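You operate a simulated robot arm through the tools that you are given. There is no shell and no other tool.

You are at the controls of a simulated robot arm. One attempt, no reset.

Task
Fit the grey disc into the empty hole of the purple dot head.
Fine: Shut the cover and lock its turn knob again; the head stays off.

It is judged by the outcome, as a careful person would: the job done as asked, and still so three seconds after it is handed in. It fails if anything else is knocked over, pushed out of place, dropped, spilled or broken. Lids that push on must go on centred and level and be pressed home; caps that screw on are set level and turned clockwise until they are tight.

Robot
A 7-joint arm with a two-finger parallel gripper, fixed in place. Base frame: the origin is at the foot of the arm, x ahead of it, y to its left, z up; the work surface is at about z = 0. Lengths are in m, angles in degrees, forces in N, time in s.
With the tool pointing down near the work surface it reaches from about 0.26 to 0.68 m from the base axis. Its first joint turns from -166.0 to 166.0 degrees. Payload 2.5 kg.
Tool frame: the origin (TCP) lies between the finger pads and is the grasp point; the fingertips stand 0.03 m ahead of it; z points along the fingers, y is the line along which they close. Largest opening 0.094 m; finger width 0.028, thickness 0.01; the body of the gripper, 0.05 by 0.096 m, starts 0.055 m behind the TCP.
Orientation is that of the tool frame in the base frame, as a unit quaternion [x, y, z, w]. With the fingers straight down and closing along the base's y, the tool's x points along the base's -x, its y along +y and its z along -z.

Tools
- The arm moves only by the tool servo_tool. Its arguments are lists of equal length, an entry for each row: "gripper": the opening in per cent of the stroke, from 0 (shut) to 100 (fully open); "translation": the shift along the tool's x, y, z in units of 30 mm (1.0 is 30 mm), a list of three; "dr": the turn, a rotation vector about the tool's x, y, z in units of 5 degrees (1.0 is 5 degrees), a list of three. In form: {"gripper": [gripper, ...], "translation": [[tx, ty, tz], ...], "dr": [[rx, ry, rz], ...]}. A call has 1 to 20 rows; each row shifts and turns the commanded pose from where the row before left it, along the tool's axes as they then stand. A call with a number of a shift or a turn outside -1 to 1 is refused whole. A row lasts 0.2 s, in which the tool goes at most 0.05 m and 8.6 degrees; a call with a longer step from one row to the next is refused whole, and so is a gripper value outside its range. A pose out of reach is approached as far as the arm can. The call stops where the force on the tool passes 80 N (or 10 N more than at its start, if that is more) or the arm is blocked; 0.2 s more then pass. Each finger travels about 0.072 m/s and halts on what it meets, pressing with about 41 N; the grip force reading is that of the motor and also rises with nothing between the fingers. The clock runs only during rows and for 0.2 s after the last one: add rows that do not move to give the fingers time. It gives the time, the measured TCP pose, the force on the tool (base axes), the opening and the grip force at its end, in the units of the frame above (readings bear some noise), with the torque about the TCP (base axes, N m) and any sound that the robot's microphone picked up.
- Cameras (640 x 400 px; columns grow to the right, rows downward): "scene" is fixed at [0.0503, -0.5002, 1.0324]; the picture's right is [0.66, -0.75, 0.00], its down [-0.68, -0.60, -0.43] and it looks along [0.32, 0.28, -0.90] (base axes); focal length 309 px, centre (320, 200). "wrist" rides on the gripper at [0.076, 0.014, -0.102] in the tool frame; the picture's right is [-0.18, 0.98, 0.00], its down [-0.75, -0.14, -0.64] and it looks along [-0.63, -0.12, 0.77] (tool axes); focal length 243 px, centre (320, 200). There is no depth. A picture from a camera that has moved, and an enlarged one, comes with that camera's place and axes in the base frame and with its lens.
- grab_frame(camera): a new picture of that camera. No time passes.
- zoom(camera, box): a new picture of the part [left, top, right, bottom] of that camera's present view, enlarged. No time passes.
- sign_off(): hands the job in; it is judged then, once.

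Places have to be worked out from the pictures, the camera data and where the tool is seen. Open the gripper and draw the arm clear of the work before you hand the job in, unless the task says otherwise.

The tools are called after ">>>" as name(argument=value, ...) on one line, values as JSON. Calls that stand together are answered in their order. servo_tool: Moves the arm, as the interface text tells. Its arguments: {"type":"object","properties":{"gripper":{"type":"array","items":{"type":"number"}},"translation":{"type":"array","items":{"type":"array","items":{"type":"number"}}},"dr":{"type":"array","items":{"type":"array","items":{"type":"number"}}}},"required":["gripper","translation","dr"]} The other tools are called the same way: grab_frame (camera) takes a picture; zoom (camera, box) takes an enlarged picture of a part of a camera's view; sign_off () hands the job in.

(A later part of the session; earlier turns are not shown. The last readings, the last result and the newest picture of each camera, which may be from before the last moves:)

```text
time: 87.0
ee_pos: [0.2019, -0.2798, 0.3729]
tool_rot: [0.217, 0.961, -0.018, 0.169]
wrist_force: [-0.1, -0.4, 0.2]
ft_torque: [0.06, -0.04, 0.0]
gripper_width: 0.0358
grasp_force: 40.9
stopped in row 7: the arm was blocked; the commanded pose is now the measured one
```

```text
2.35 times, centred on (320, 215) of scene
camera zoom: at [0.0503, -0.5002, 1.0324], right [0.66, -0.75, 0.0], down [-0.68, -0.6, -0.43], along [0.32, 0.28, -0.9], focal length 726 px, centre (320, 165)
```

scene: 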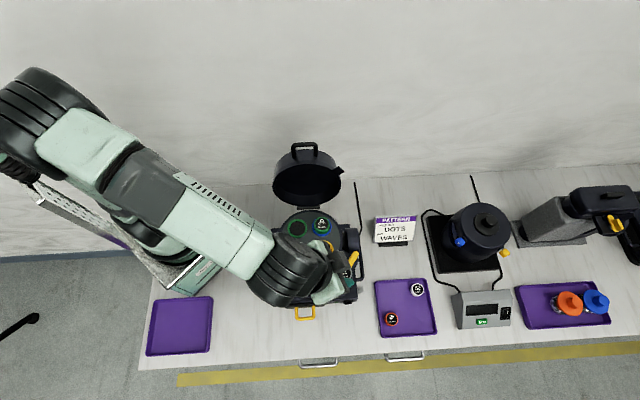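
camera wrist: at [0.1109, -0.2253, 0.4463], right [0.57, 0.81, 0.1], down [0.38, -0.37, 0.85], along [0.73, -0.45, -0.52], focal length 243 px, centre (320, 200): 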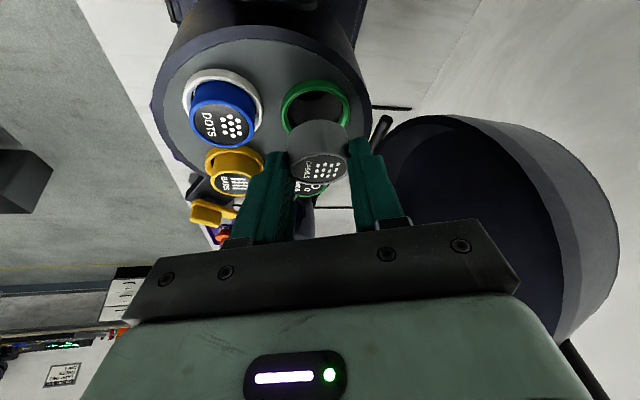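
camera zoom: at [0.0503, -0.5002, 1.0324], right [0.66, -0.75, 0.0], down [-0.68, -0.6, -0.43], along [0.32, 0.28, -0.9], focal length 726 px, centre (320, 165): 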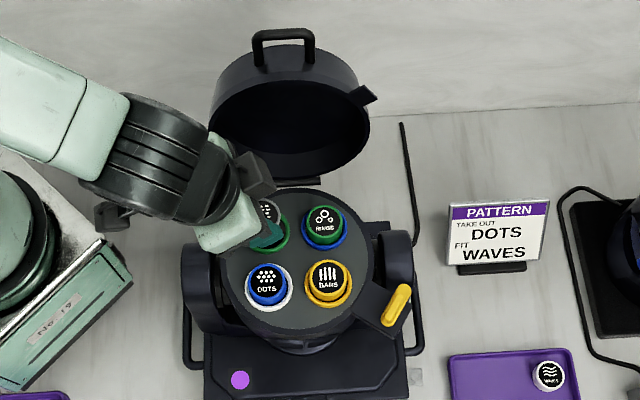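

The close-in pose hit a joint limit, which sagged and tipped the tool about 5°. Nothing was touched (force ≈0) and the disc is still well above the plate. I'll back out, restore the grasp-level orientation, and turn the hand ~45° about the vertical so the wrist stays further from the base and away from the lid.

>>> servo_tool(gripper=[20, 20, 20, 20, 20, 20, 20, 20, 20, 20, 20, 20, 20, 20, 20, 20], translation=[[-0.235, -0.695, -0.54], [-0.235, -0.695, -0.54], [-0.235, -0.695, -0.54], [-0.235, -0.695, -0.54], [0, 0, 0], [0, 0, 0], [0, 0, 0], [0, 0, 0], [0, 0, 0], [0, 0, 0], [0, 0, 0], [0, 0, 0], [0, 0, 0], [0, 0, 0], [0, 0, 0], [0, 0, 0]], dr=[[0, 0, 0], [0, 0, 0], [0, 0, 0], [0, 0, 0], [0.36, -0.7, 0], [0.36, -0.7, 0], [-0.444, -0.019, -0.894], [-0.444, -0.019, -0.894], [-0.444, -0.019, -0.894], [-0.444, -0.019, -0.894], [-0.444, -0.019, -0.894], [-0.444, -0.019, -0.894], [-0.444, -0.019, -0.894], [-0.444, -0.019, -0.894], [-0.444, -0.019, -0.894], [0, 0, 0]])

>>> grab_frame(camera="wrist")

>>> zoom(camera="scene", box=[240, 130, 400, 300])

```text
time: 90.4
ee_pos: [0.1704, -0.3594, 0.4422]
tool_rot: [-0.159, 0.96, 0.027, 0.228]
wrist_force: [-0.7, -0.8, 1.1]
ft_torque: [0.02, 0.0, -0.02]
gripper_width: 0.0356
grasp_force: 41.1
```

```text
taken
camera wrist: at [0.0577, -0.3819, 0.4999], right [-0.16, 0.99, 0.06], down [0.41, 0.01, 0.91], along [0.9, 0.17, -0.4], focal length 243 px, centre (320, 200)
```

wrist: 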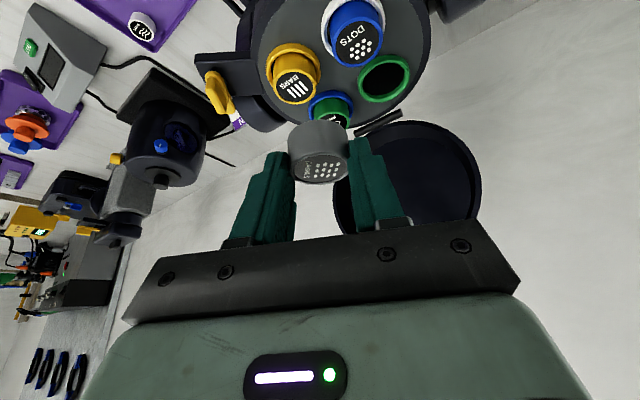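

```text
2.35 times, centred on (320, 215) of scene
camera zoom: at [0.0503, -0.5002, 1.0324], right [0.66, -0.75, 0.0], down [-0.68, -0.6, -0.43], along [0.32, 0.28, -0.9], focal length 726 px, centre (320, 165)
```

zoom: 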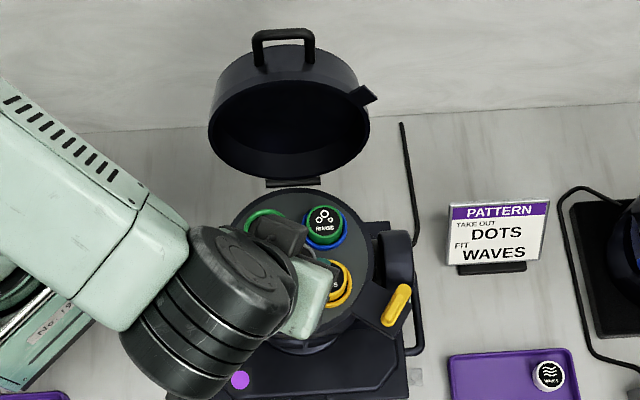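

>>> zoom(camera="wrist", box=[260, 20, 440, 160])

>>> zoom(camera="wrist", box=[340, 40, 430, 120])

```text
2.86 times, centred on (350, 90) of wrist
camera zoom: at [0.0577, -0.3819, 0.4999], right [-0.16, 0.99, 0.06], down [0.41, 0.01, 0.91], along [0.9, 0.17, -0.4], focal length 693 px, centre (234, 514)
```

zoom: 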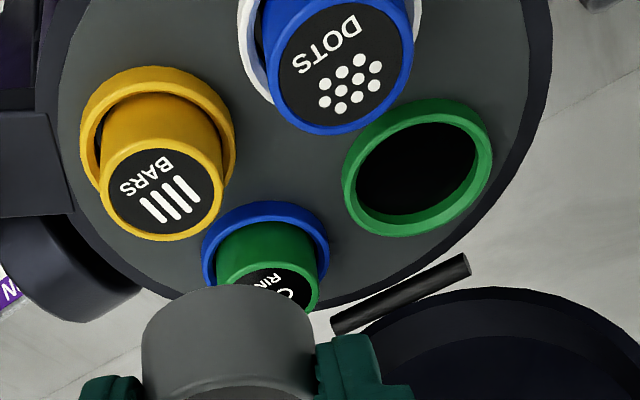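

```text
5.00 times, centred on (385, 80) of wrist
camera zoom: at [0.0577, -0.3819, 0.4999], right [-0.16, 0.99, 0.06], down [0.41, 0.01, 0.91], along [0.9, 0.17, -0.4], focal length 1213 px, centre (-5, 800)
```

zoom: 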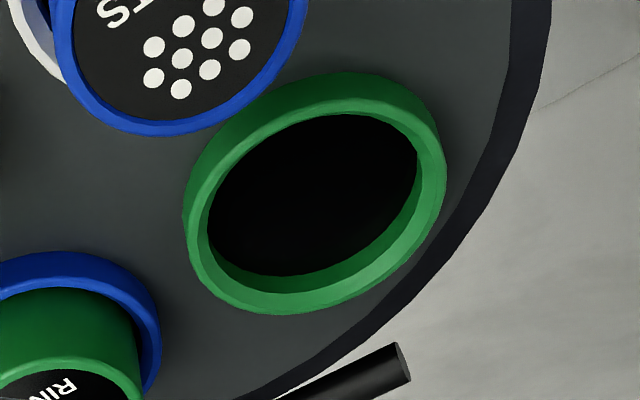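

The hole center triangulates to (0.2128,-0.2821) with the rim top at z≈0.303, and the disc orientation matches the level grasp. I'll move over it and lower to about 20 mm above the rim.

>>> servo_tool(gripper=[20, 20, 20, 20, 20, 20, 20, 20, 20], translation=[[-0.407, 0.505, 0.191], [-0.407, 0.505, 0.191], [-0.407, 0.505, 0.191], [-0.407, 0.505, 0.191], [0.286, 0.0135, 0.574], [0.286, 0.0135, 0.574], [0.286, 0.0135, 0.574], [0.286, 0.0135, 0.574], [0, 0, 0]], dr=[[0, 0, 0], [0, 0, 0], [0, 0, 0], [0, 0, 0], [0, 0, 0], [0, 0, 0], [0, 0, 0], [0, 0, 0], [0, 0, 0]])

>>> zoom(camera="wrist", box=[220, 60, 420, 220])

>>> zoom(camera="scene", box=[270, 195, 350, 265])

```text
time: 92.4
ee_pos: [0.2002, -0.2826, 0.364]
tool_rot: [-0.16, 0.96, 0.027, 0.227]
wrist_force: [-0.5, 0.1, 0.7]
ft_torque: [-0.02, -0.05, 0.0]
gripper_width: 0.0356
grasp_force: 41.1
```

```text
2.50 times, centred on (320, 140) of wrist
camera zoom: at [0.0876, -0.3054, 0.4219], right [-0.16, 0.99, 0.06], down [0.41, 0.01, 0.91], along [0.9, 0.17, -0.4], focal length 606 px, centre (320, 350)
```

zoom: 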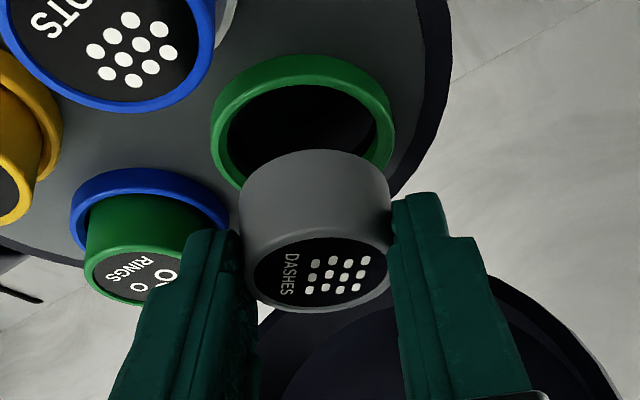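

```text
5.71 times, centred on (310, 230) of scene
camera zoom: at [0.0503, -0.5002, 1.0324], right [0.66, -0.75, 0.0], down [-0.68, -0.6, -0.43], along [0.32, 0.28, -0.9], focal length 1764 px, centre (377, 29)
```

zoom: 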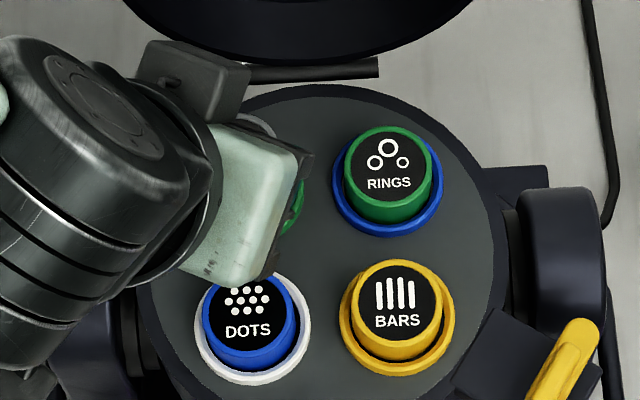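

The disc is about 2 mm too far in +y relative to the hole. I'll correct and lower another 10 mm for a finer comparison.

>>> servo_tool(gripper=[20, 20], translation=[[0.173, -0.066, 0.288], [0, 0, 0]], dr=[[0, 0, 0], [0, 0, 0]])

>>> zoom(camera="wrist", box=[260, 80, 380, 190])

>>> zoom(camera="scene", box=[290, 205, 340, 250])

```text
time: 93.0
ee_pos: [0.1997, -0.2874, 0.3535]
tool_rot: [-0.159, 0.96, 0.027, 0.228]
wrist_force: [0.2, 0.6, 0.5]
ft_torque: [-0.02, 0.01, 0.0]
gripper_width: 0.0354
grasp_force: 41.3
```

```text
3.64 times, centred on (320, 135) of wrist
camera zoom: at [0.0871, -0.3086, 0.4122], right [-0.16, 0.99, 0.06], down [0.41, 0.01, 0.91], along [0.9, 0.17, -0.4], focal length 882 px, centre (320, 436)
```

zoom: 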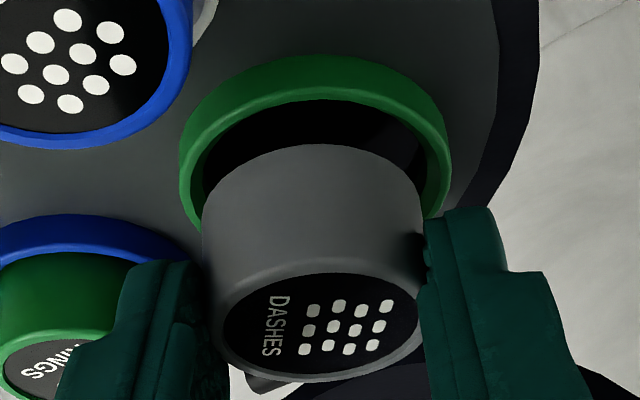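

```text
8.89 times, centred on (315, 228) of scene
camera zoom: at [0.0503, -0.5002, 1.0324], right [0.66, -0.75, 0.0], down [-0.68, -0.6, -0.43], along [0.32, 0.28, -0.9], focal length 2745 px, centre (364, -44)
```

zoom: 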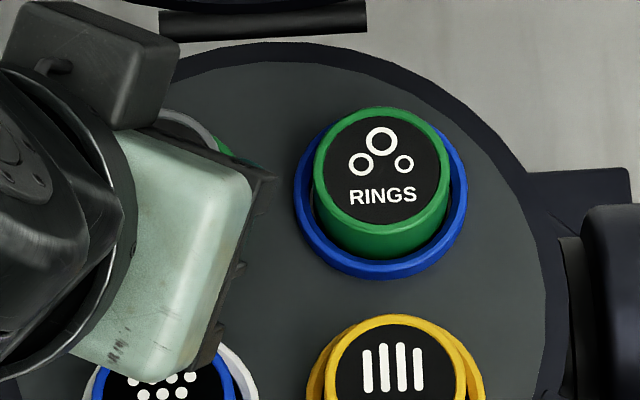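

The disc lines up to within about 1 mm of the hole in this view. I'll nudge +1 mm in y and lower 6 mm to just above the rim, then check again.

>>> servo_tool(gripper=[20, 20], translation=[[0.08, 0.03, 0.183], [0, 0, 0]], dr=[[0, 0, 0], [0, 0, 0]])

>>> zoom(camera="wrist", box=[260, 80, 380, 190])

```text
time: 93.6
ee_pos: [0.1988, -0.2853, 0.3481]
tool_rot: [-0.159, 0.96, 0.027, 0.228]
wrist_force: [0.8, 0.0, -0.6]
ft_torque: [-0.03, -0.01, -0.04]
gripper_width: 0.0351
grasp_force: 40.9
```

```text
3.64 times, centred on (320, 135) of wrist
camera zoom: at [0.0867, -0.3082, 0.4062], right [-0.16, 0.99, 0.06], down [0.41, 0.01, 0.91], along [0.9, 0.17, -0.4], focal length 882 px, centre (320, 436)
```

zoom: 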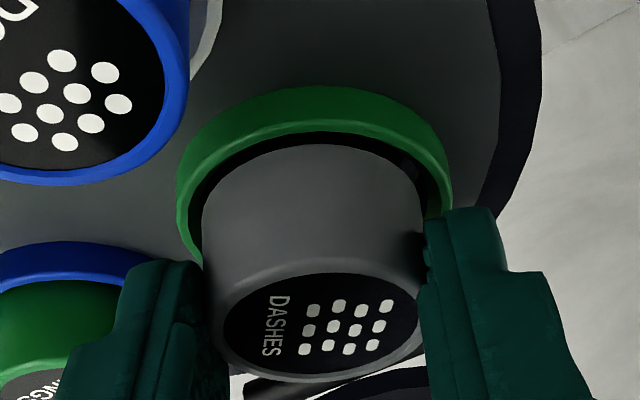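

>>> servo_tool(gripper=[20, 20, 20], translation=[[0.015, 0, 0.03], [0.015, 0, 0.03], [0, 0, 0]], dr=[[0, 0, 0], [0, 0, 0], [0, 0, 0]])

>>> zoom(camera="wrist", box=[260, 80, 380, 190])

```text
time: 94.4
ee_pos: [0.2003, -0.2859, 0.3466]
tool_rot: [-0.16, 0.96, 0.028, 0.227]
wrist_force: [-0.5, 0.5, -1.2]
ft_torque: [-0.02, 0.04, -0.04]
gripper_width: 0.0354
grasp_force: 41.3
```

```text
3.64 times, centred on (320, 135) of wrist
camera zoom: at [0.0877, -0.3078, 0.4047], right [-0.16, 0.99, 0.06], down [0.41, 0.01, 0.91], along [0.9, 0.17, -0.4], focal length 882 px, centre (320, 436)
```

zoom: 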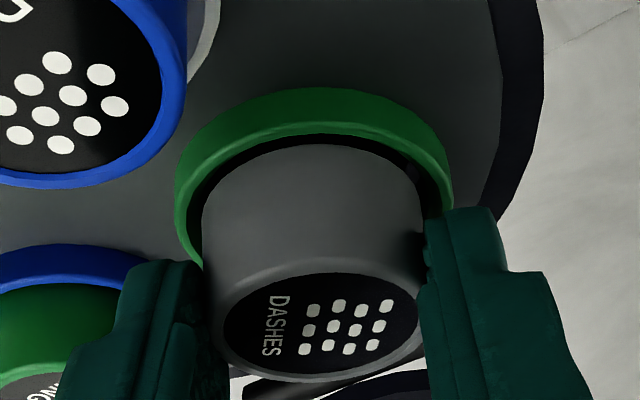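

>>> servo_tool(gripper=[20, 20, 20], translation=[[0.015, 0, 0.03], [0.015, 0, 0.03], [0, 0, 0]], dr=[[0, 0, 0], [0, 0, 0], [0, 0, 0]])

>>> zoom(camera="wrist", box=[260, 80, 380, 190])

```text
time: 95.2
ee_pos: [0.2026, -0.2861, 0.3449]
tool_rot: [-0.16, 0.96, 0.028, 0.228]
wrist_force: [0.4, -0.5, -0.8]
ft_torque: [-0.02, -0.03, 0.01]
gripper_width: 0.0357
grasp_force: 40.9
```

```text
3.64 times, centred on (320, 135) of wrist
camera zoom: at [0.0892, -0.3087, 0.4028], right [-0.16, 0.99, 0.06], down [0.41, 0.01, 0.91], along [0.9, 0.17, -0.4], focal length 882 px, centre (320, 436)
```

zoom: 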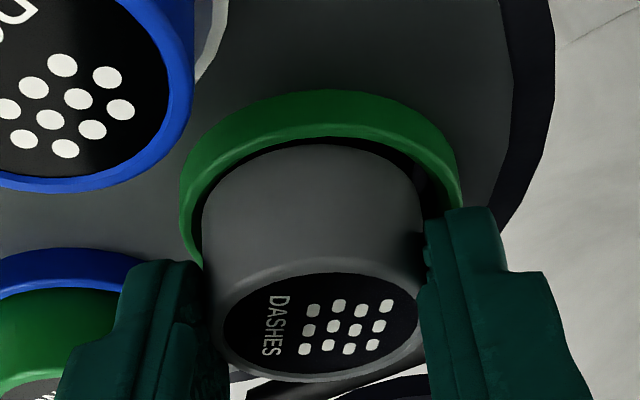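

>>> servo_tool(gripper=[20, 20, 20], translation=[[0.008, 0.028, 0.03], [0.015, 0, 0.03], [0, 0, 0]], dr=[[0, 0, 0], [0, 0, 0], [0, 0, 0]])

>>> zoom(camera="wrist", box=[260, 80, 380, 190])

```text
time: 96.0
ee_pos: [0.2024, -0.285, 0.3427]
tool_rot: [-0.159, 0.96, 0.027, 0.228]
wrist_force: [-0.2, -0.1, 0.0]
ft_torque: [-0.02, 0.02, -0.02]
gripper_width: 0.0354
grasp_force: 41.0
```

```text
3.64 times, centred on (320, 135) of wrist
camera zoom: at [0.0889, -0.3072, 0.4013], right [-0.16, 0.99, 0.06], down [0.41, 0.01, 0.91], along [0.9, 0.17, -0.4], focal length 882 px, centre (320, 436)
```

zoom: 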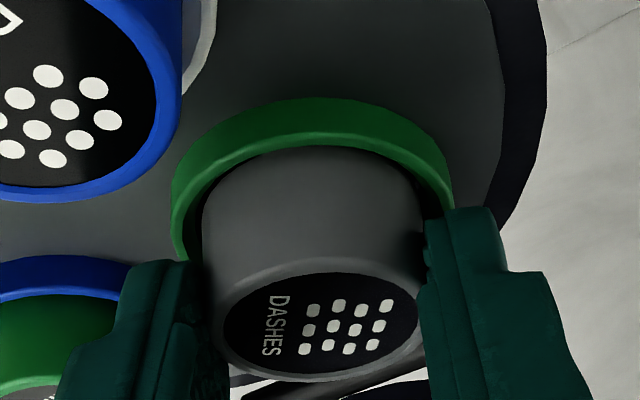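

Laterally it's aligned, and the lower edge is just reaching the rim with no contact force. I'll keep going down in 2 mm steps.

>>> servo_tool(gripper=[20, 20, 20], translation=[[0.015, 0, 0.03], [0.015, 0, 0.03], [0, 0, 0]], dr=[[0, 0, 0], [0, 0, 0], [0, 0, 0]])

>>> zoom(camera="wrist", box=[260, 80, 380, 190])

```text
time: 96.8
ee_pos: [0.2, -0.2855, 0.342]
tool_rot: [-0.159, 0.96, 0.028, 0.228]
wrist_force: [-0.3, 0.3, -0.2]
ft_torque: [0.01, -0.02, 0.02]
gripper_width: 0.0356
grasp_force: 41.0
```

```text
3.64 times, centred on (320, 135) of wrist
camera zoom: at [0.0885, -0.3075, 0.4003], right [-0.16, 0.99, 0.06], down [0.41, 0.01, 0.91], along [0.9, 0.17, -0.4], focal length 882 px, centre (320, 436)
```

zoom: 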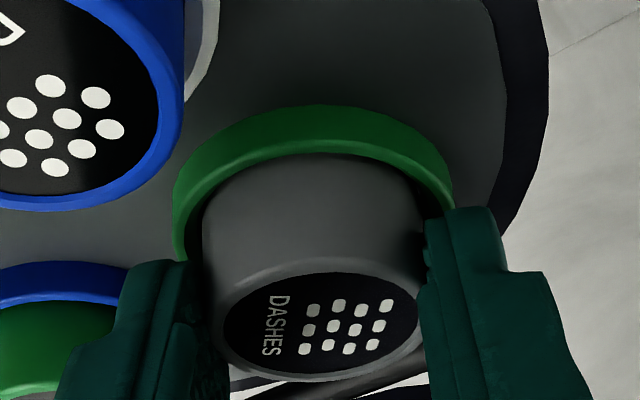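

The rim's near edge now hides the disc's lower edge, so the disc is entering the hole. I'll continue until it seats.

>>> servo_tool(gripper=[20, 20, 20, 20], translation=[[0.015, 0, 0.03], [0.015, 0, 0.03], [0.015, 0, 0.03], [0, 0, 0]], dr=[[0, 0, 0], [0, 0, 0], [0, 0, 0], [0, 0, 0]])

>>> zoom(camera="wrist", box=[260, 80, 380, 190])

```text
time: 97.7
ee_pos: [0.2008, -0.2863, 0.3423]
tool_rot: [-0.16, 0.959, 0.027, 0.231]
wrist_force: [-3.9, 3.6, 11.6]
ft_torque: [0.33, 0.21, 0.09]
gripper_width: 0.0355
grasp_force: 41.0
stopped in row 4: the force on the tool passed its limit at 85 N (the readings are from after the stop); the commanded pose is now the measured one
```

```text
3.64 times, centred on (320, 135) of wrist
camera zoom: at [0.0892, -0.3078, 0.3987], right [-0.16, 0.99, 0.06], down [0.4, 0.01, 0.92], along [0.9, 0.17, -0.4], focal length 882 px, centre (320, 436)
```

zoom: 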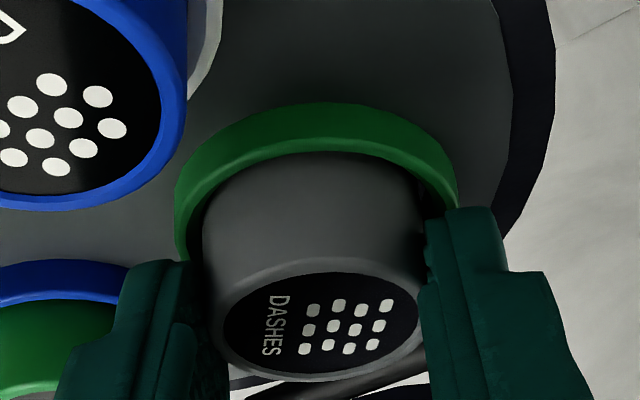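

It stopped on contact (85 N peak), with the disc partly in the hole but ~3–4 mm higher than its neighbours. Either the fingertips reached the rim or an edge is catching. I'll ease up slightly, open a little so it can drop in, and look.

>>> servo_tool(gripper=[20, 36, 42, 46, 46], translation=[[-0.01, 0, -0.02], [0, 0, 0], [0, 0, 0], [0, 0, 0], [0, 0, 0]], dr=[[0, 0, 0], [0, 0, 0], [0, 0, 0], [0, 0, 0], [0, 0, 0]])

>>> zoom(camera="wrist", box=[240, 60, 400, 190])

```text
time: 98.9
ee_pos: [0.2021, -0.286, 0.3419]
tool_rot: [-0.159, 0.96, 0.027, 0.231]
wrist_force: [-0.5, -0.1, -0.4]
ft_torque: [0.0, 0.02, 0.06]
gripper_width: 0.0431
grasp_force: 0.1
```

```text
3.08 times, centred on (320, 125) of wrist
camera zoom: at [0.0892, -0.3079, 0.3992], right [-0.16, 0.99, 0.06], down [0.4, 0.01, 0.92], along [0.9, 0.17, -0.4], focal length 746 px, centre (320, 431)
```

zoom: 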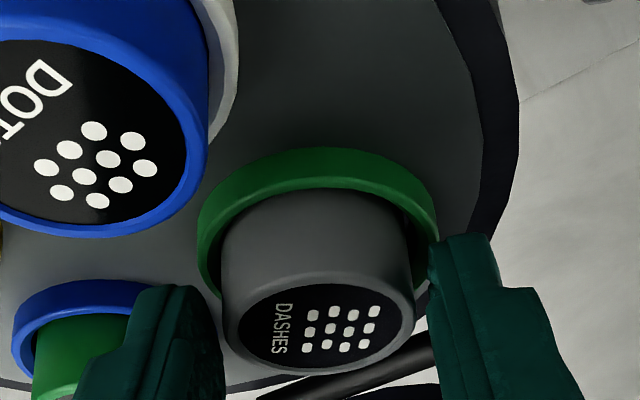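

Released, and the disc dropped further into the hole. I'll retreat upward and compare its height with the neighbours.

>>> servo_tool(gripper=[46, 46, 46, 46], translation=[[-0.15, 0, -0.3], [-0.223, 0, -0.447], [-0.4, 0, -0.8], [0, 0, 0]], dr=[[0, 0, 0], [0, 0, 0], [0, 0, 0], [0, 0, 0]])

>>> zoom(camera="wrist", box=[220, 20, 460, 190])

>>> zoom(camera="scene", box=[275, 200, 350, 270])

```text
time: 99.9
ee_pos: [0.2026, -0.2852, 0.3944]
tool_rot: [-0.159, 0.96, 0.027, 0.23]
wrist_force: [-0.1, -0.8, 0.1]
ft_torque: [0.0, 0.01, -0.01]
gripper_width: 0.0431
grasp_force: 0.1
```

```text
2.35 times, centred on (340, 105) of wrist
camera zoom: at [0.0891, -0.3072, 0.4515], right [-0.16, 0.99, 0.06], down [0.4, 0.01, 0.92], along [0.9, 0.17, -0.4], focal length 571 px, centre (273, 424)
```

zoom: 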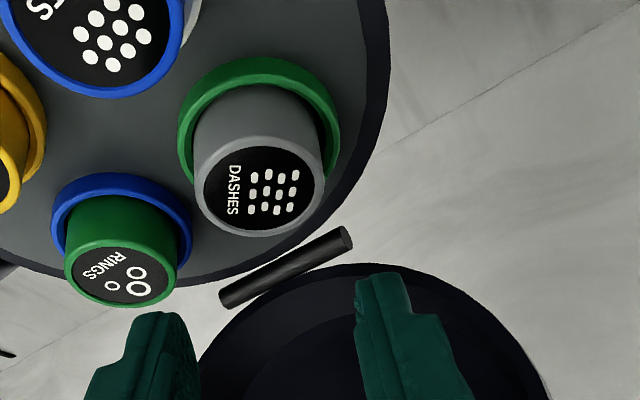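

```text
5.71 times, centred on (312, 235) of scene
camera zoom: at [0.0503, -0.5002, 1.0324], right [0.66, -0.75, 0.0], down [-0.68, -0.6, -0.43], along [0.32, 0.28, -0.9], focal length 1764 px, centre (363, 0)
```

zoom: 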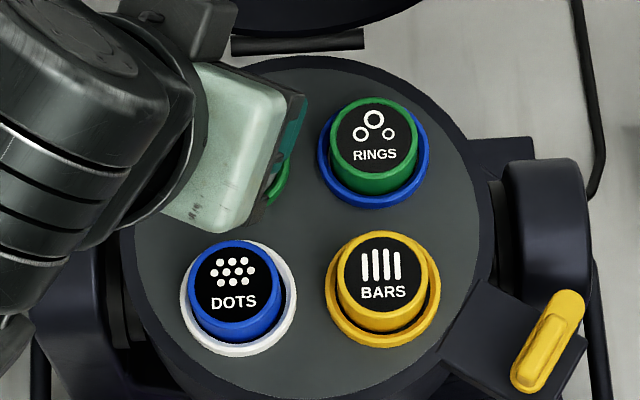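

The grey disc's protrusion matches RINGS (about 52 px expected, about 50 px seen). I'll move the hand up and forward so the scene camera can confirm.

>>> servo_tool(gripper=[46, 46, 46, 46, 46, 46, 46], translation=[[0, 0, -1], [0, -0.3, -1], [0, -0.8, -0.8], [0, -1, -0.5], [0, -1, -0.5], [0, -1, 0], [0, 0, 0]], dr=[[0, 0, 0], [0, 0, 0], [0, 0, 0], [0, 0, 0], [0, 0, 0], [0, 0, 0], [0, 0, 0]])

>>> zoom(camera="scene", box=[275, 200, 350, 270])

>>> grab_frame(camera="wrist")

```text
time: 101.5
ee_pos: [0.1935, -0.417, 0.496]
tool_rot: [-0.159, 0.959, 0.027, 0.231]
wrist_force: [-0.4, 0.6, 0.5]
ft_torque: [0.03, -0.02, 0.0]
gripper_width: 0.0436
grasp_force: 0.1
```

```text
5.71 times, centred on (312, 235) of scene
camera zoom: at [0.0503, -0.5002, 1.0324], right [0.66, -0.75, 0.0], down [-0.68, -0.6, -0.43], along [0.32, 0.28, -0.9], focal length 1764 px, centre (363, 0)
```

zoom: 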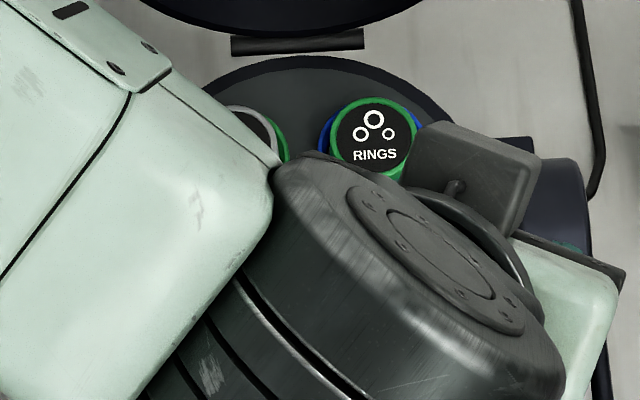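

```text
taken
camera wrist: at [0.0794, -0.4395, 0.5543], right [-0.16, 0.99, 0.06], down [0.4, 0.01, 0.92], along [0.9, 0.17, -0.4], focal length 243 px, centre (320, 200)
```

wrist: 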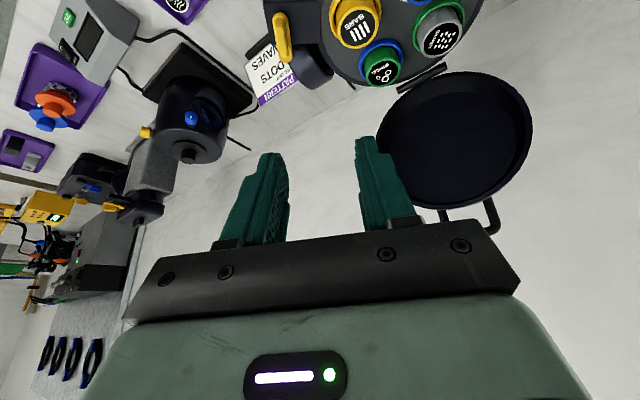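

Next is closing the cover. From the poses recorded while opening, the hinge axis is at about (0.272,-0.263,0.301) and the handle arc radius is 0.2015. The cover now leans back at ~97°, with its handle bar near (0.315,-0.221,0.493). First I'll straighten the tool, raise it, and turn the fingers across the bar.

>>> servo_tool(gripper=[30, 30, 30, 30, 30, 30, 30, 30, 30, 30, 30, 30, 30, 30, 30, 30, 30, 30, 30, 30], translation=[[0, 0, -0.3], [0, 0, -0.3], [0, 0, -0.5], [0, 0, -0.5], [0, 0, -0.5], [0, 0, -0.5], [0, 0, -0.8], [0, 0, -0.8], [0, 0, 0], [0, 0, 0], [0, 0, 0], [0, 0, 0], [0, 0, 0], [0, 0, 0], [0, 0, 0], [0, 0, 0], [0, 0, 0], [0, 0, 0], [0, 0, 0], [0, 0, 0]], dr=[[-0.25, 1, 0], [0, 1, 0], [0, 1, 0], [0, 1, 0], [0, 1, 0], [0, 0.33, 0], [0, 0, 1], [0, 0, 1], [0, 0, 1], [0, 0, 1], [0, 0, 1], [0, 0, 1], [0, 0, 1], [0, 0, 1], [0, 0, 1], [0, 0, 1], [0, 0, 1], [0, 0, 1], [0, 0, 0], [0, 0, 0]])

>>> grab_frame(camera="scene")

```text
time: 105.7
ee_pos: [0.1741, -0.4199, 0.6222]
tool_rot: [0.35, 0.937, 0.0, 0.002]
wrist_force: [-0.6, 0.5, 0.2]
ft_torque: [0.0, 0.01, 0.01]
gripper_width: 0.0283
grasp_force: 0.0
```

```text
taken
```

scene: 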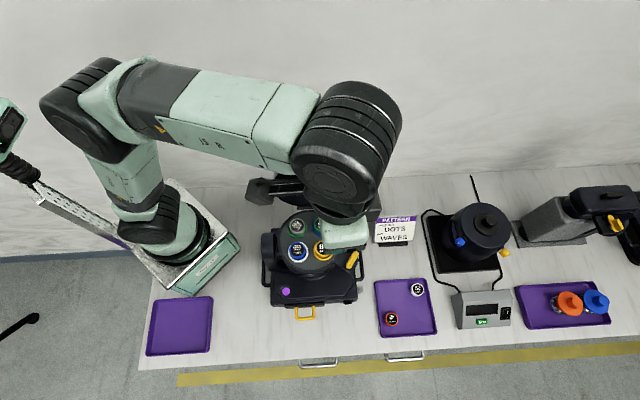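

>>> zoom(camera="scene", box=[275, 200, 350, 270])

```text
5.71 times, centred on (312, 235) of scene
camera zoom: at [0.0503, -0.5002, 1.0324], right [0.66, -0.75, 0.0], down [-0.68, -0.6, -0.43], along [0.32, 0.28, -0.9], focal length 1764 px, centre (363, 0)
```

zoom: 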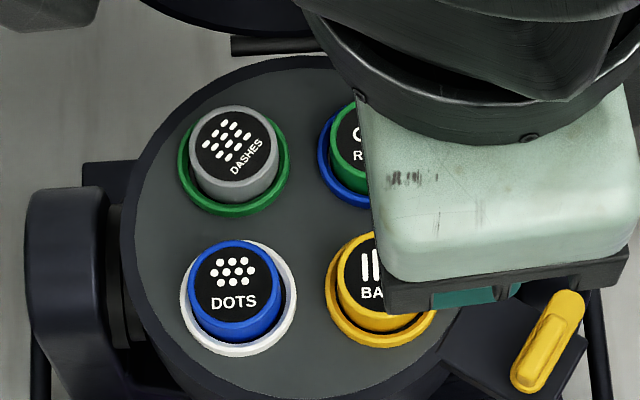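

The grey disc sits properly in the hole, level and at the same height as its neighbours. Now I'll travel high over to behind the handle, then tilt toward it.

>>> servo_tool(gripper=[30, 30, 30, 30, 30, 30, 30, 30, 30, 30, 30, 30, 30, 30, 30, 30, 30], translation=[[0, 0, 0], [0.149, 0.937, 0], [0.149, 0.937, 0], [0.149, 0.937, 0], [0.149, 0.937, 0], [0.149, 0.937, 0], [0.149, 0.937, 0], [0.149, 0.937, 0], [0.149, 0.937, 0], [0.149, 0.937, 0], [0.149, 0.937, 0], [0, 0, 0], [0, 0, 0], [0, 0, 0], [0, 0, 0], [0, 0, 0], [0, 0, 0]], dr=[[0, 0, 1], [0, 0, 0], [0, 0, 0], [0, 0, 0], [0, 0, 0], [0, 0, 0], [0, 0, 0], [0, 0, 0], [0, 0, 0], [0, 0, 0], [0, 0, 0], [1, 0, 0], [1, 0, 0], [1, 0, 0], [1, 0, 0], [1, 0, 0], [0, 0, 0]])

>>> grab_frame(camera="wrist")

>>> grab_frame(camera="scene")

```text
time: 109.3
ee_pos: [0.3451, -0.192, 0.623]
tool_rot: [0.382, 0.899, -0.199, -0.083]
wrist_force: [0.1, -0.2, -0.4]
ft_torque: [-0.02, 0.04, -0.01]
gripper_width: 0.0285
grasp_force: 0.0
```

```text
taken
camera wrist: at [0.3328, -0.0995, 0.7101], right [0.77, 0.49, -0.41], down [0.62, -0.44, 0.64], along [0.13, -0.75, -0.64], focal length 243 px, centre (320, 200)
```

wrist: 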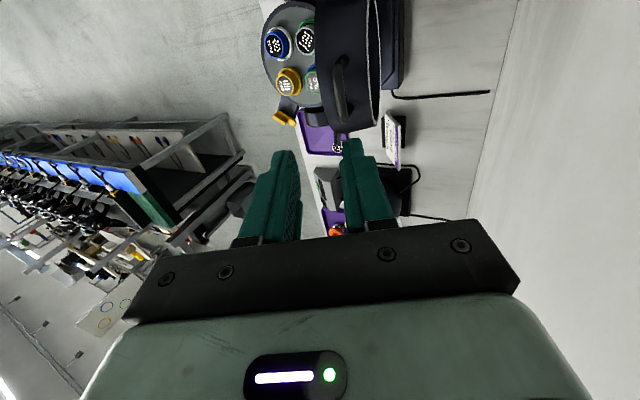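

```text
taken
```

scene: 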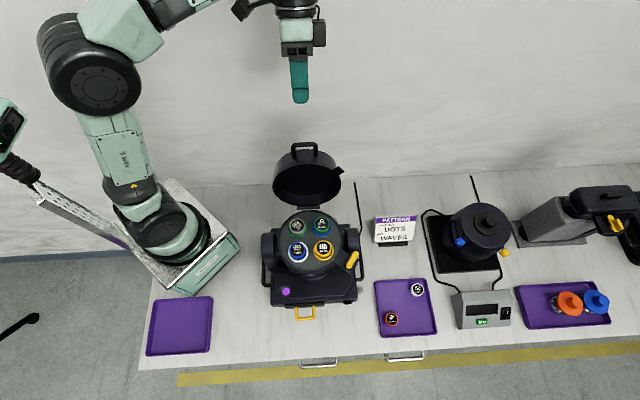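

>>> zoom(camera="wrist", box=[260, 20, 420, 150])

>>> zoom(camera="scene", box=[265, 130, 355, 215])

```text
3.08 times, centred on (340, 85) of wrist
camera zoom: at [0.3328, -0.0995, 0.7101], right [0.77, 0.49, -0.41], down [0.62, -0.44, 0.64], along [0.13, -0.75, -0.64], focal length 746 px, centre (258, 554)
```

zoom: 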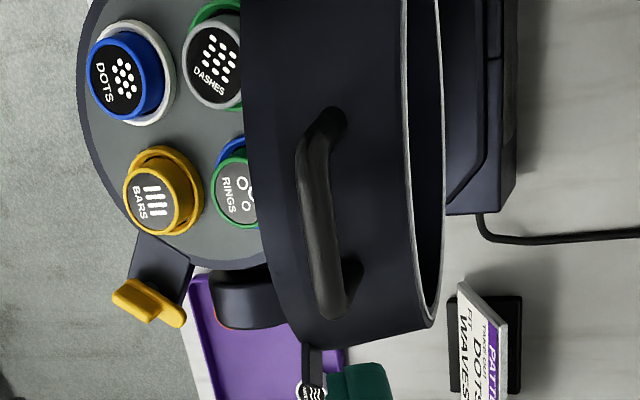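

```text
4.71 times, centred on (310, 172) of scene
camera zoom: at [0.0503, -0.5002, 1.0324], right [0.66, -0.75, 0.0], down [-0.68, -0.6, -0.43], along [0.32, 0.28, -0.9], focal length 1453 px, centre (367, 329)
```

zoom: 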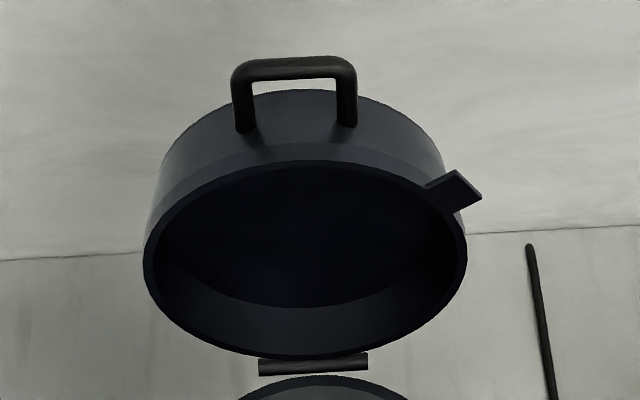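

Both views put the handle bar at about (0.3155,-0.2195,0.492). I'll shift sideways to line up and move in most of the way, then look.

>>> servo_tool(gripper=[35, 35, 35, 35, 35, 35], translation=[[0.04, 0.617, 0], [0, 0, 0.75], [0, 0, 0.75], [0, 0, 0.75], [0, 0, 0.75], [0, 0, 0]], dr=[[0, 0, 0], [0, 0, 0], [0, 0, 0], [0, 0, 0], [0, 0, 0], [0, 0, 0]])

>>> zoom(camera="wrist", box=[220, 60, 420, 220])

>>> zoom(camera="scene", box=[265, 110, 355, 195])

```text
time: 110.7
ee_pos: [0.3262, -0.208, 0.531]
tool_rot: [0.382, 0.899, -0.199, -0.082]
wrist_force: [-0.7, 0.9, -0.1]
ft_torque: [0.04, 0.01, 0.03]
gripper_width: 0.033
grasp_force: 0.0
```

```text
2.50 times, centred on (320, 140) of wrist
camera zoom: at [0.3149, -0.1141, 0.6179], right [0.77, 0.49, -0.41], down [0.62, -0.44, 0.64], along [0.13, -0.75, -0.64], focal length 606 px, centre (320, 350)
```

zoom: 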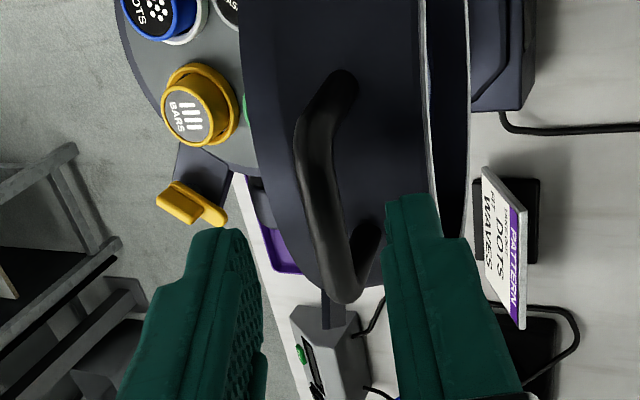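

```text
4.71 times, centred on (310, 152) of scene
camera zoom: at [0.0503, -0.5002, 1.0324], right [0.66, -0.75, 0.0], down [-0.68, -0.6, -0.43], along [0.32, 0.28, -0.9], focal length 1453 px, centre (367, 424)
```

zoom: 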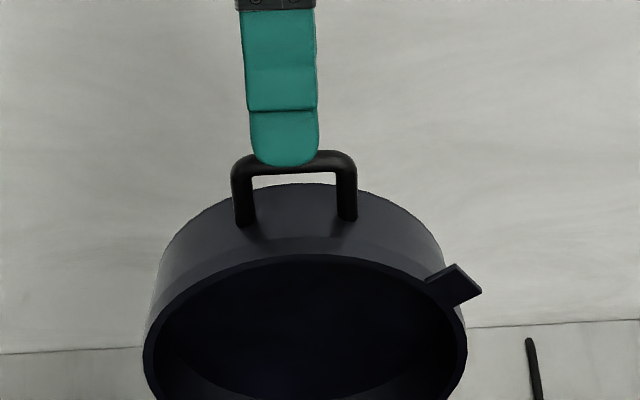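

>>> servo_tool(gripper=[35, 35, 35, 35], translation=[[-0.1, 0, 0.3], [0, 0, 0.3], [0, 0, 0.27], [0, 0, 0]], dr=[[0, 0, 0], [0, 0, 0], [0, 0, 0], [0, 0, 0]])

>>> zoom(camera="wrist", box=[220, 80, 420, 240])

>>> zoom(camera="scene", box=[265, 110, 355, 195])

```text
time: 111.7
ee_pos: [0.3221, -0.217, 0.5066]
tool_rot: [0.382, 0.899, -0.199, -0.083]
wrist_force: [0.5, 0.2, 0.5]
ft_torque: [-0.03, 0.01, 0.01]
gripper_width: 0.033
grasp_force: 0.0
```

```text
2.50 times, centred on (320, 160) of wrist
camera zoom: at [0.31, -0.1238, 0.5942], right [0.77, 0.49, -0.41], down [0.62, -0.44, 0.64], along [0.13, -0.75, -0.64], focal length 606 px, centre (320, 300)
```

zoom: 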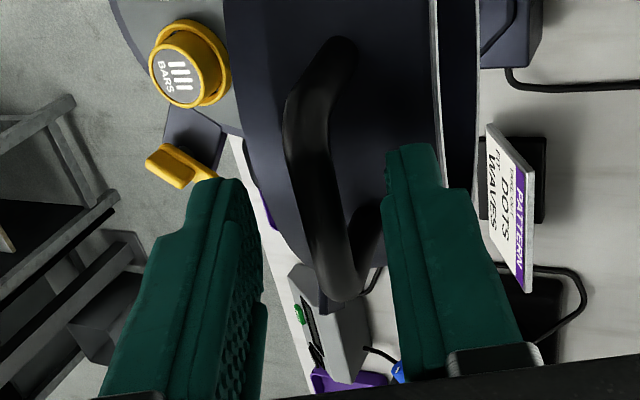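

```text
4.71 times, centred on (310, 152) of scene
camera zoom: at [0.0503, -0.5002, 1.0324], right [0.66, -0.75, 0.0], down [-0.68, -0.6, -0.43], along [0.32, 0.28, -0.9], focal length 1453 px, centre (367, 424)
```

zoom: 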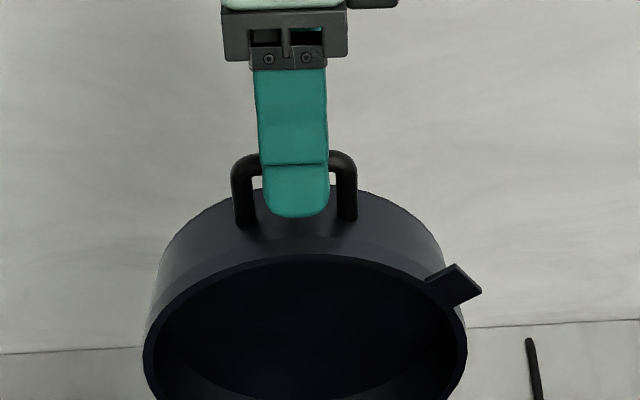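

The bar is between the fingers with the tips past it. Closing on the handle.

>>> servo_tool(gripper=[25, 12, 0, 0, 0], translation=[[0, 0, 0], [0, 0, 0], [0, 0, 0], [0, 0, 0], [0, 0, 0]], dr=[[0, 0, 0], [0, 0, 0], [0, 0, 0], [0, 0, 0], [0, 0, 0]])

>>> zoom(camera="wrist", box=[220, 80, 420, 240])

```text
time: 112.9
ee_pos: [0.3234, -0.2161, 0.5067]
tool_rot: [0.381, 0.899, -0.198, -0.082]
wrist_force: [0.3, 0.8, -0.8]
ft_torque: [0.32, 0.23, 1.2]
gripper_width: 0.0097
grasp_force: 43.5
```

```text
2.50 times, centred on (320, 160) of wrist
camera zoom: at [0.3101, -0.1236, 0.5942], right [0.77, 0.49, -0.41], down [0.62, -0.44, 0.64], along [0.13, -0.75, -0.64], focal length 606 px, centre (320, 300)
```

zoom: 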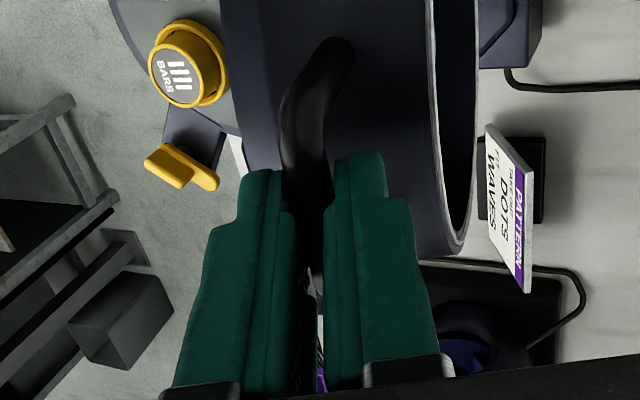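

The handle is gripped. I'll start lowering the cover along the hinge arc and check the forces as I go.

>>> servo_tool(gripper=[0, 0, 0, 0], translation=[[0, -0.624, 0.096], [0, -0.624, 0.096], [0, -0.624, 0.096], [0, 0, 0]], dr=[[-1, 0, 0], [-1, 0, 0], [-1, 0, 0], [0, 0, 0]])

```text
time: 113.9
ee_pos: [0.2856, -0.2561, 0.518]
tool_rot: [0.389, 0.917, -0.08, -0.033]
wrist_force: [-0.3, -0.1, -10.4]
ft_torque: [0.4, 0.43, 1.16]
gripper_width: 0.0101
grasp_force: 43.8
```

>>> servo_tool(gripper=[0, 0, 0, 0, 0, 0], translation=[[0, -0.624, 0.096], [0, -0.624, 0.096], [0, -0.624, 0.096], [0, -0.624, 0.096], [0, -0.624, 0.096], [0, 0, 0]], dr=[[-1, 0, 0], [-1, 0, 0], [-1, 0, 0], [-1, 0, 0], [-1, 0, 0], [0, 0, 0]])

>>> zoom(camera="scene", box=[240, 130, 400, 290])

```text
time: 115.3
ee_pos: [0.2172, -0.3199, 0.5038]
tool_rot: [0.388, 0.912, 0.119, 0.057]
wrist_force: [29.9, -26.0, -6.4]
ft_torque: [-0.75, -0.83, 0.98]
gripper_width: 0.0099
grasp_force: 43.4
```

```text
2.50 times, centred on (320, 210) of scene
camera zoom: at [0.0503, -0.5002, 1.0324], right [0.66, -0.75, 0.0], down [-0.68, -0.6, -0.43], along [0.32, 0.28, -0.9], focal length 772 px, centre (320, 175)
```

zoom: 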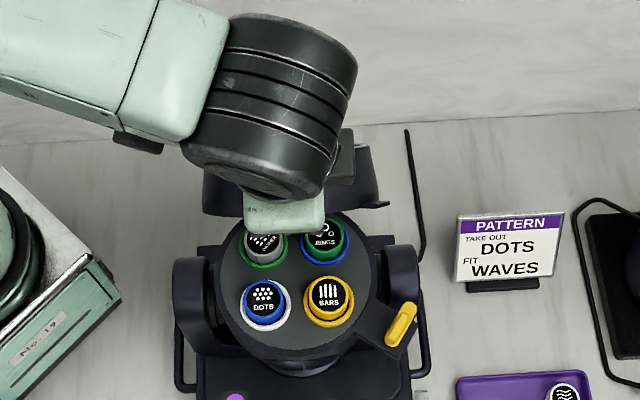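

There's a ~40 N side load along the bar, so I'll ease 3 mm along it and continue.

>>> servo_tool(gripper=[0, 0, 0, 0, 0, 0], translation=[[-0.11, 0, 0], [-0.02, -0.624, 0.096], [-0.02, -0.624, 0.096], [-0.02, -0.624, 0.096], [-0.02, -0.624, 0.096], [0, 0, 0]], dr=[[0, 0, 0], [-1, 0, 0], [-1, 0, 0], [-1, 0, 0], [-1, 0, 0], [0, 0, 0]])

>>> zoom(camera="scene", box=[240, 130, 400, 290])

```text
time: 116.7
ee_pos: [0.1733, -0.3676, 0.4645]
tool_rot: [0.372, 0.878, 0.278, 0.116]
wrist_force: [-26.5, 29.6, -2.8]
ft_torque: [-0.03, -0.09, 1.47]
gripper_width: 0.0098
grasp_force: 43.2
```

```text
2.50 times, centred on (320, 210) of scene
camera zoom: at [0.0503, -0.5002, 1.0324], right [0.66, -0.75, 0.0], down [-0.68, -0.6, -0.43], along [0.32, 0.28, -0.9], focal length 772 px, centre (320, 175)
```

zoom: 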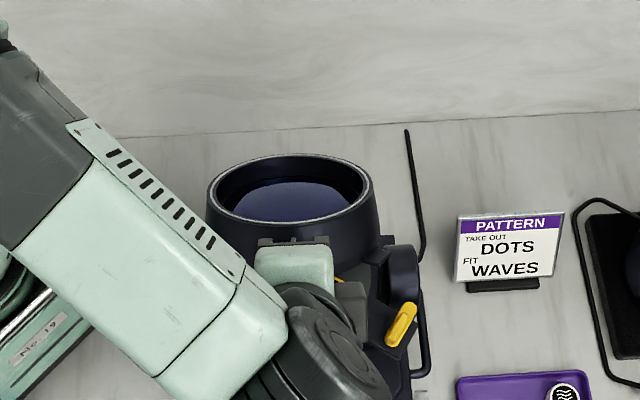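

>>> servo_tool(gripper=[0, 0, 0, 0, 0, 0], translation=[[0.09, 0, 0], [0, -0.624, 0.096], [0, -0.624, 0.096], [0, -0.624, 0.096], [0, -0.624, 0.096], [0, 0, 0]], dr=[[0, 0, 0], [-1, 0, 0], [-1, 0, 0], [-1, 0, 0], [-1, 0, 0], [0, 0, 0]])

>>> zoom(camera="scene", box=[240, 150, 400, 310])

>>> grab_frame(camera="wrist")

```text
time: 118.1
ee_pos: [0.141, -0.4001, 0.4062]
tool_rot: [0.347, 0.816, 0.425, 0.184]
wrist_force: [14.4, 1.6, -6.7]
ft_torque: [-0.7, -0.74, 0.26]
gripper_width: 0.0094
grasp_force: 43.6
```

```text
2.50 times, centred on (320, 230) of scene
camera zoom: at [0.0503, -0.5002, 1.0324], right [0.66, -0.75, 0.0], down [-0.68, -0.6, -0.43], along [0.32, 0.28, -0.9], focal length 772 px, centre (320, 125)
```

zoom: 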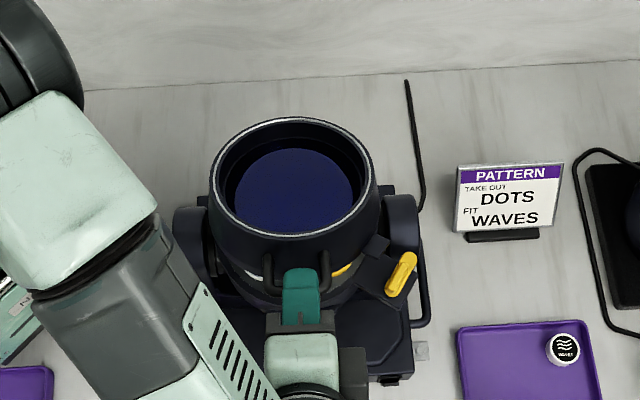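

```text
taken
camera wrist: at [0.0327, -0.3993, 0.4769], right [0.53, 0.26, 0.81], down [0.09, -0.96, 0.25], along [0.84, -0.06, -0.53], focal length 243 px, centre (320, 200)
```

wrist: 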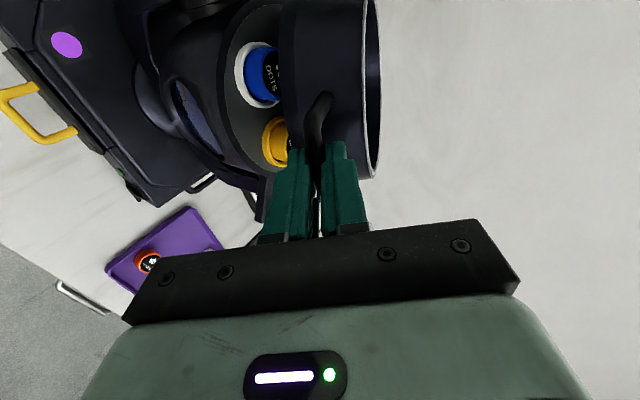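

>>> servo_tool(gripper=[0, 0, 0], translation=[[0, -0.624, 0.096], [0, -0.624, 0.096], [0, 0, 0]], dr=[[-1, 0, 0], [-1, 0, 0], [0, 0, 0]])

>>> zoom(camera="wrist", box=[160, 0, 420, 200])

```text
time: 118.9
ee_pos: [0.129, -0.4107, 0.3735]
tool_rot: [0.329, 0.776, 0.493, 0.215]
wrist_force: [18.0, -34.6, 2.4]
ft_torque: [-0.56, -0.46, -0.12]
gripper_width: 0.0095
grasp_force: 43.0
```

```text
2.00 times, centred on (290, 100) of wrist
camera zoom: at [0.0139, -0.4164, 0.429], right [0.42, 0.16, 0.89], down [0.06, -0.99, 0.15], along [0.91, -0.01, -0.42], focal length 485 px, centre (380, 400)
```

zoom: 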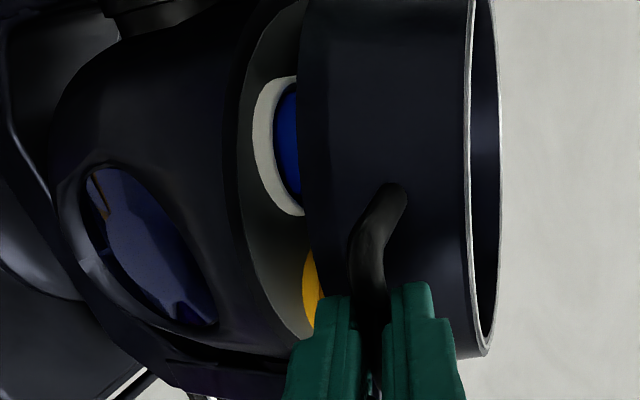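

>>> servo_tool(gripper=[0, 0, 0, 0], translation=[[-0.07, 0, 0], [0, -0.314, 0.041], [0, -0.314, 0.041], [0, 0, 0]], dr=[[0, 0, 0], [-0.5, 0, 0], [-0.5, 0, 0], [0, 0, 0]])

>>> zoom(camera="wrist", box=[160, 0, 420, 200])

```text
time: 119.9
ee_pos: [0.126, -0.4155, 0.3545]
tool_rot: [0.32, 0.754, 0.527, 0.226]
wrist_force: [-13.1, -26.0, 5.5]
ft_torque: [-0.73, -0.58, -0.04]
gripper_width: 0.0097
grasp_force: 43.5
```

```text
2.00 times, centred on (290, 100) of wrist
camera zoom: at [0.007, -0.4239, 0.4032], right [0.37, 0.1, 0.92], down [0.05, -0.99, 0.09], along [0.93, 0.02, -0.37], focal length 485 px, centre (380, 400)
```

zoom: 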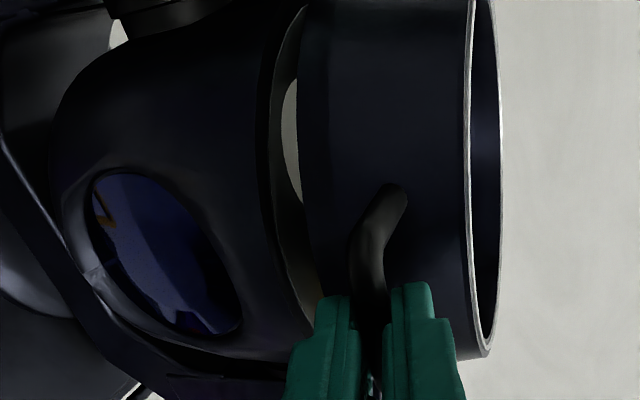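

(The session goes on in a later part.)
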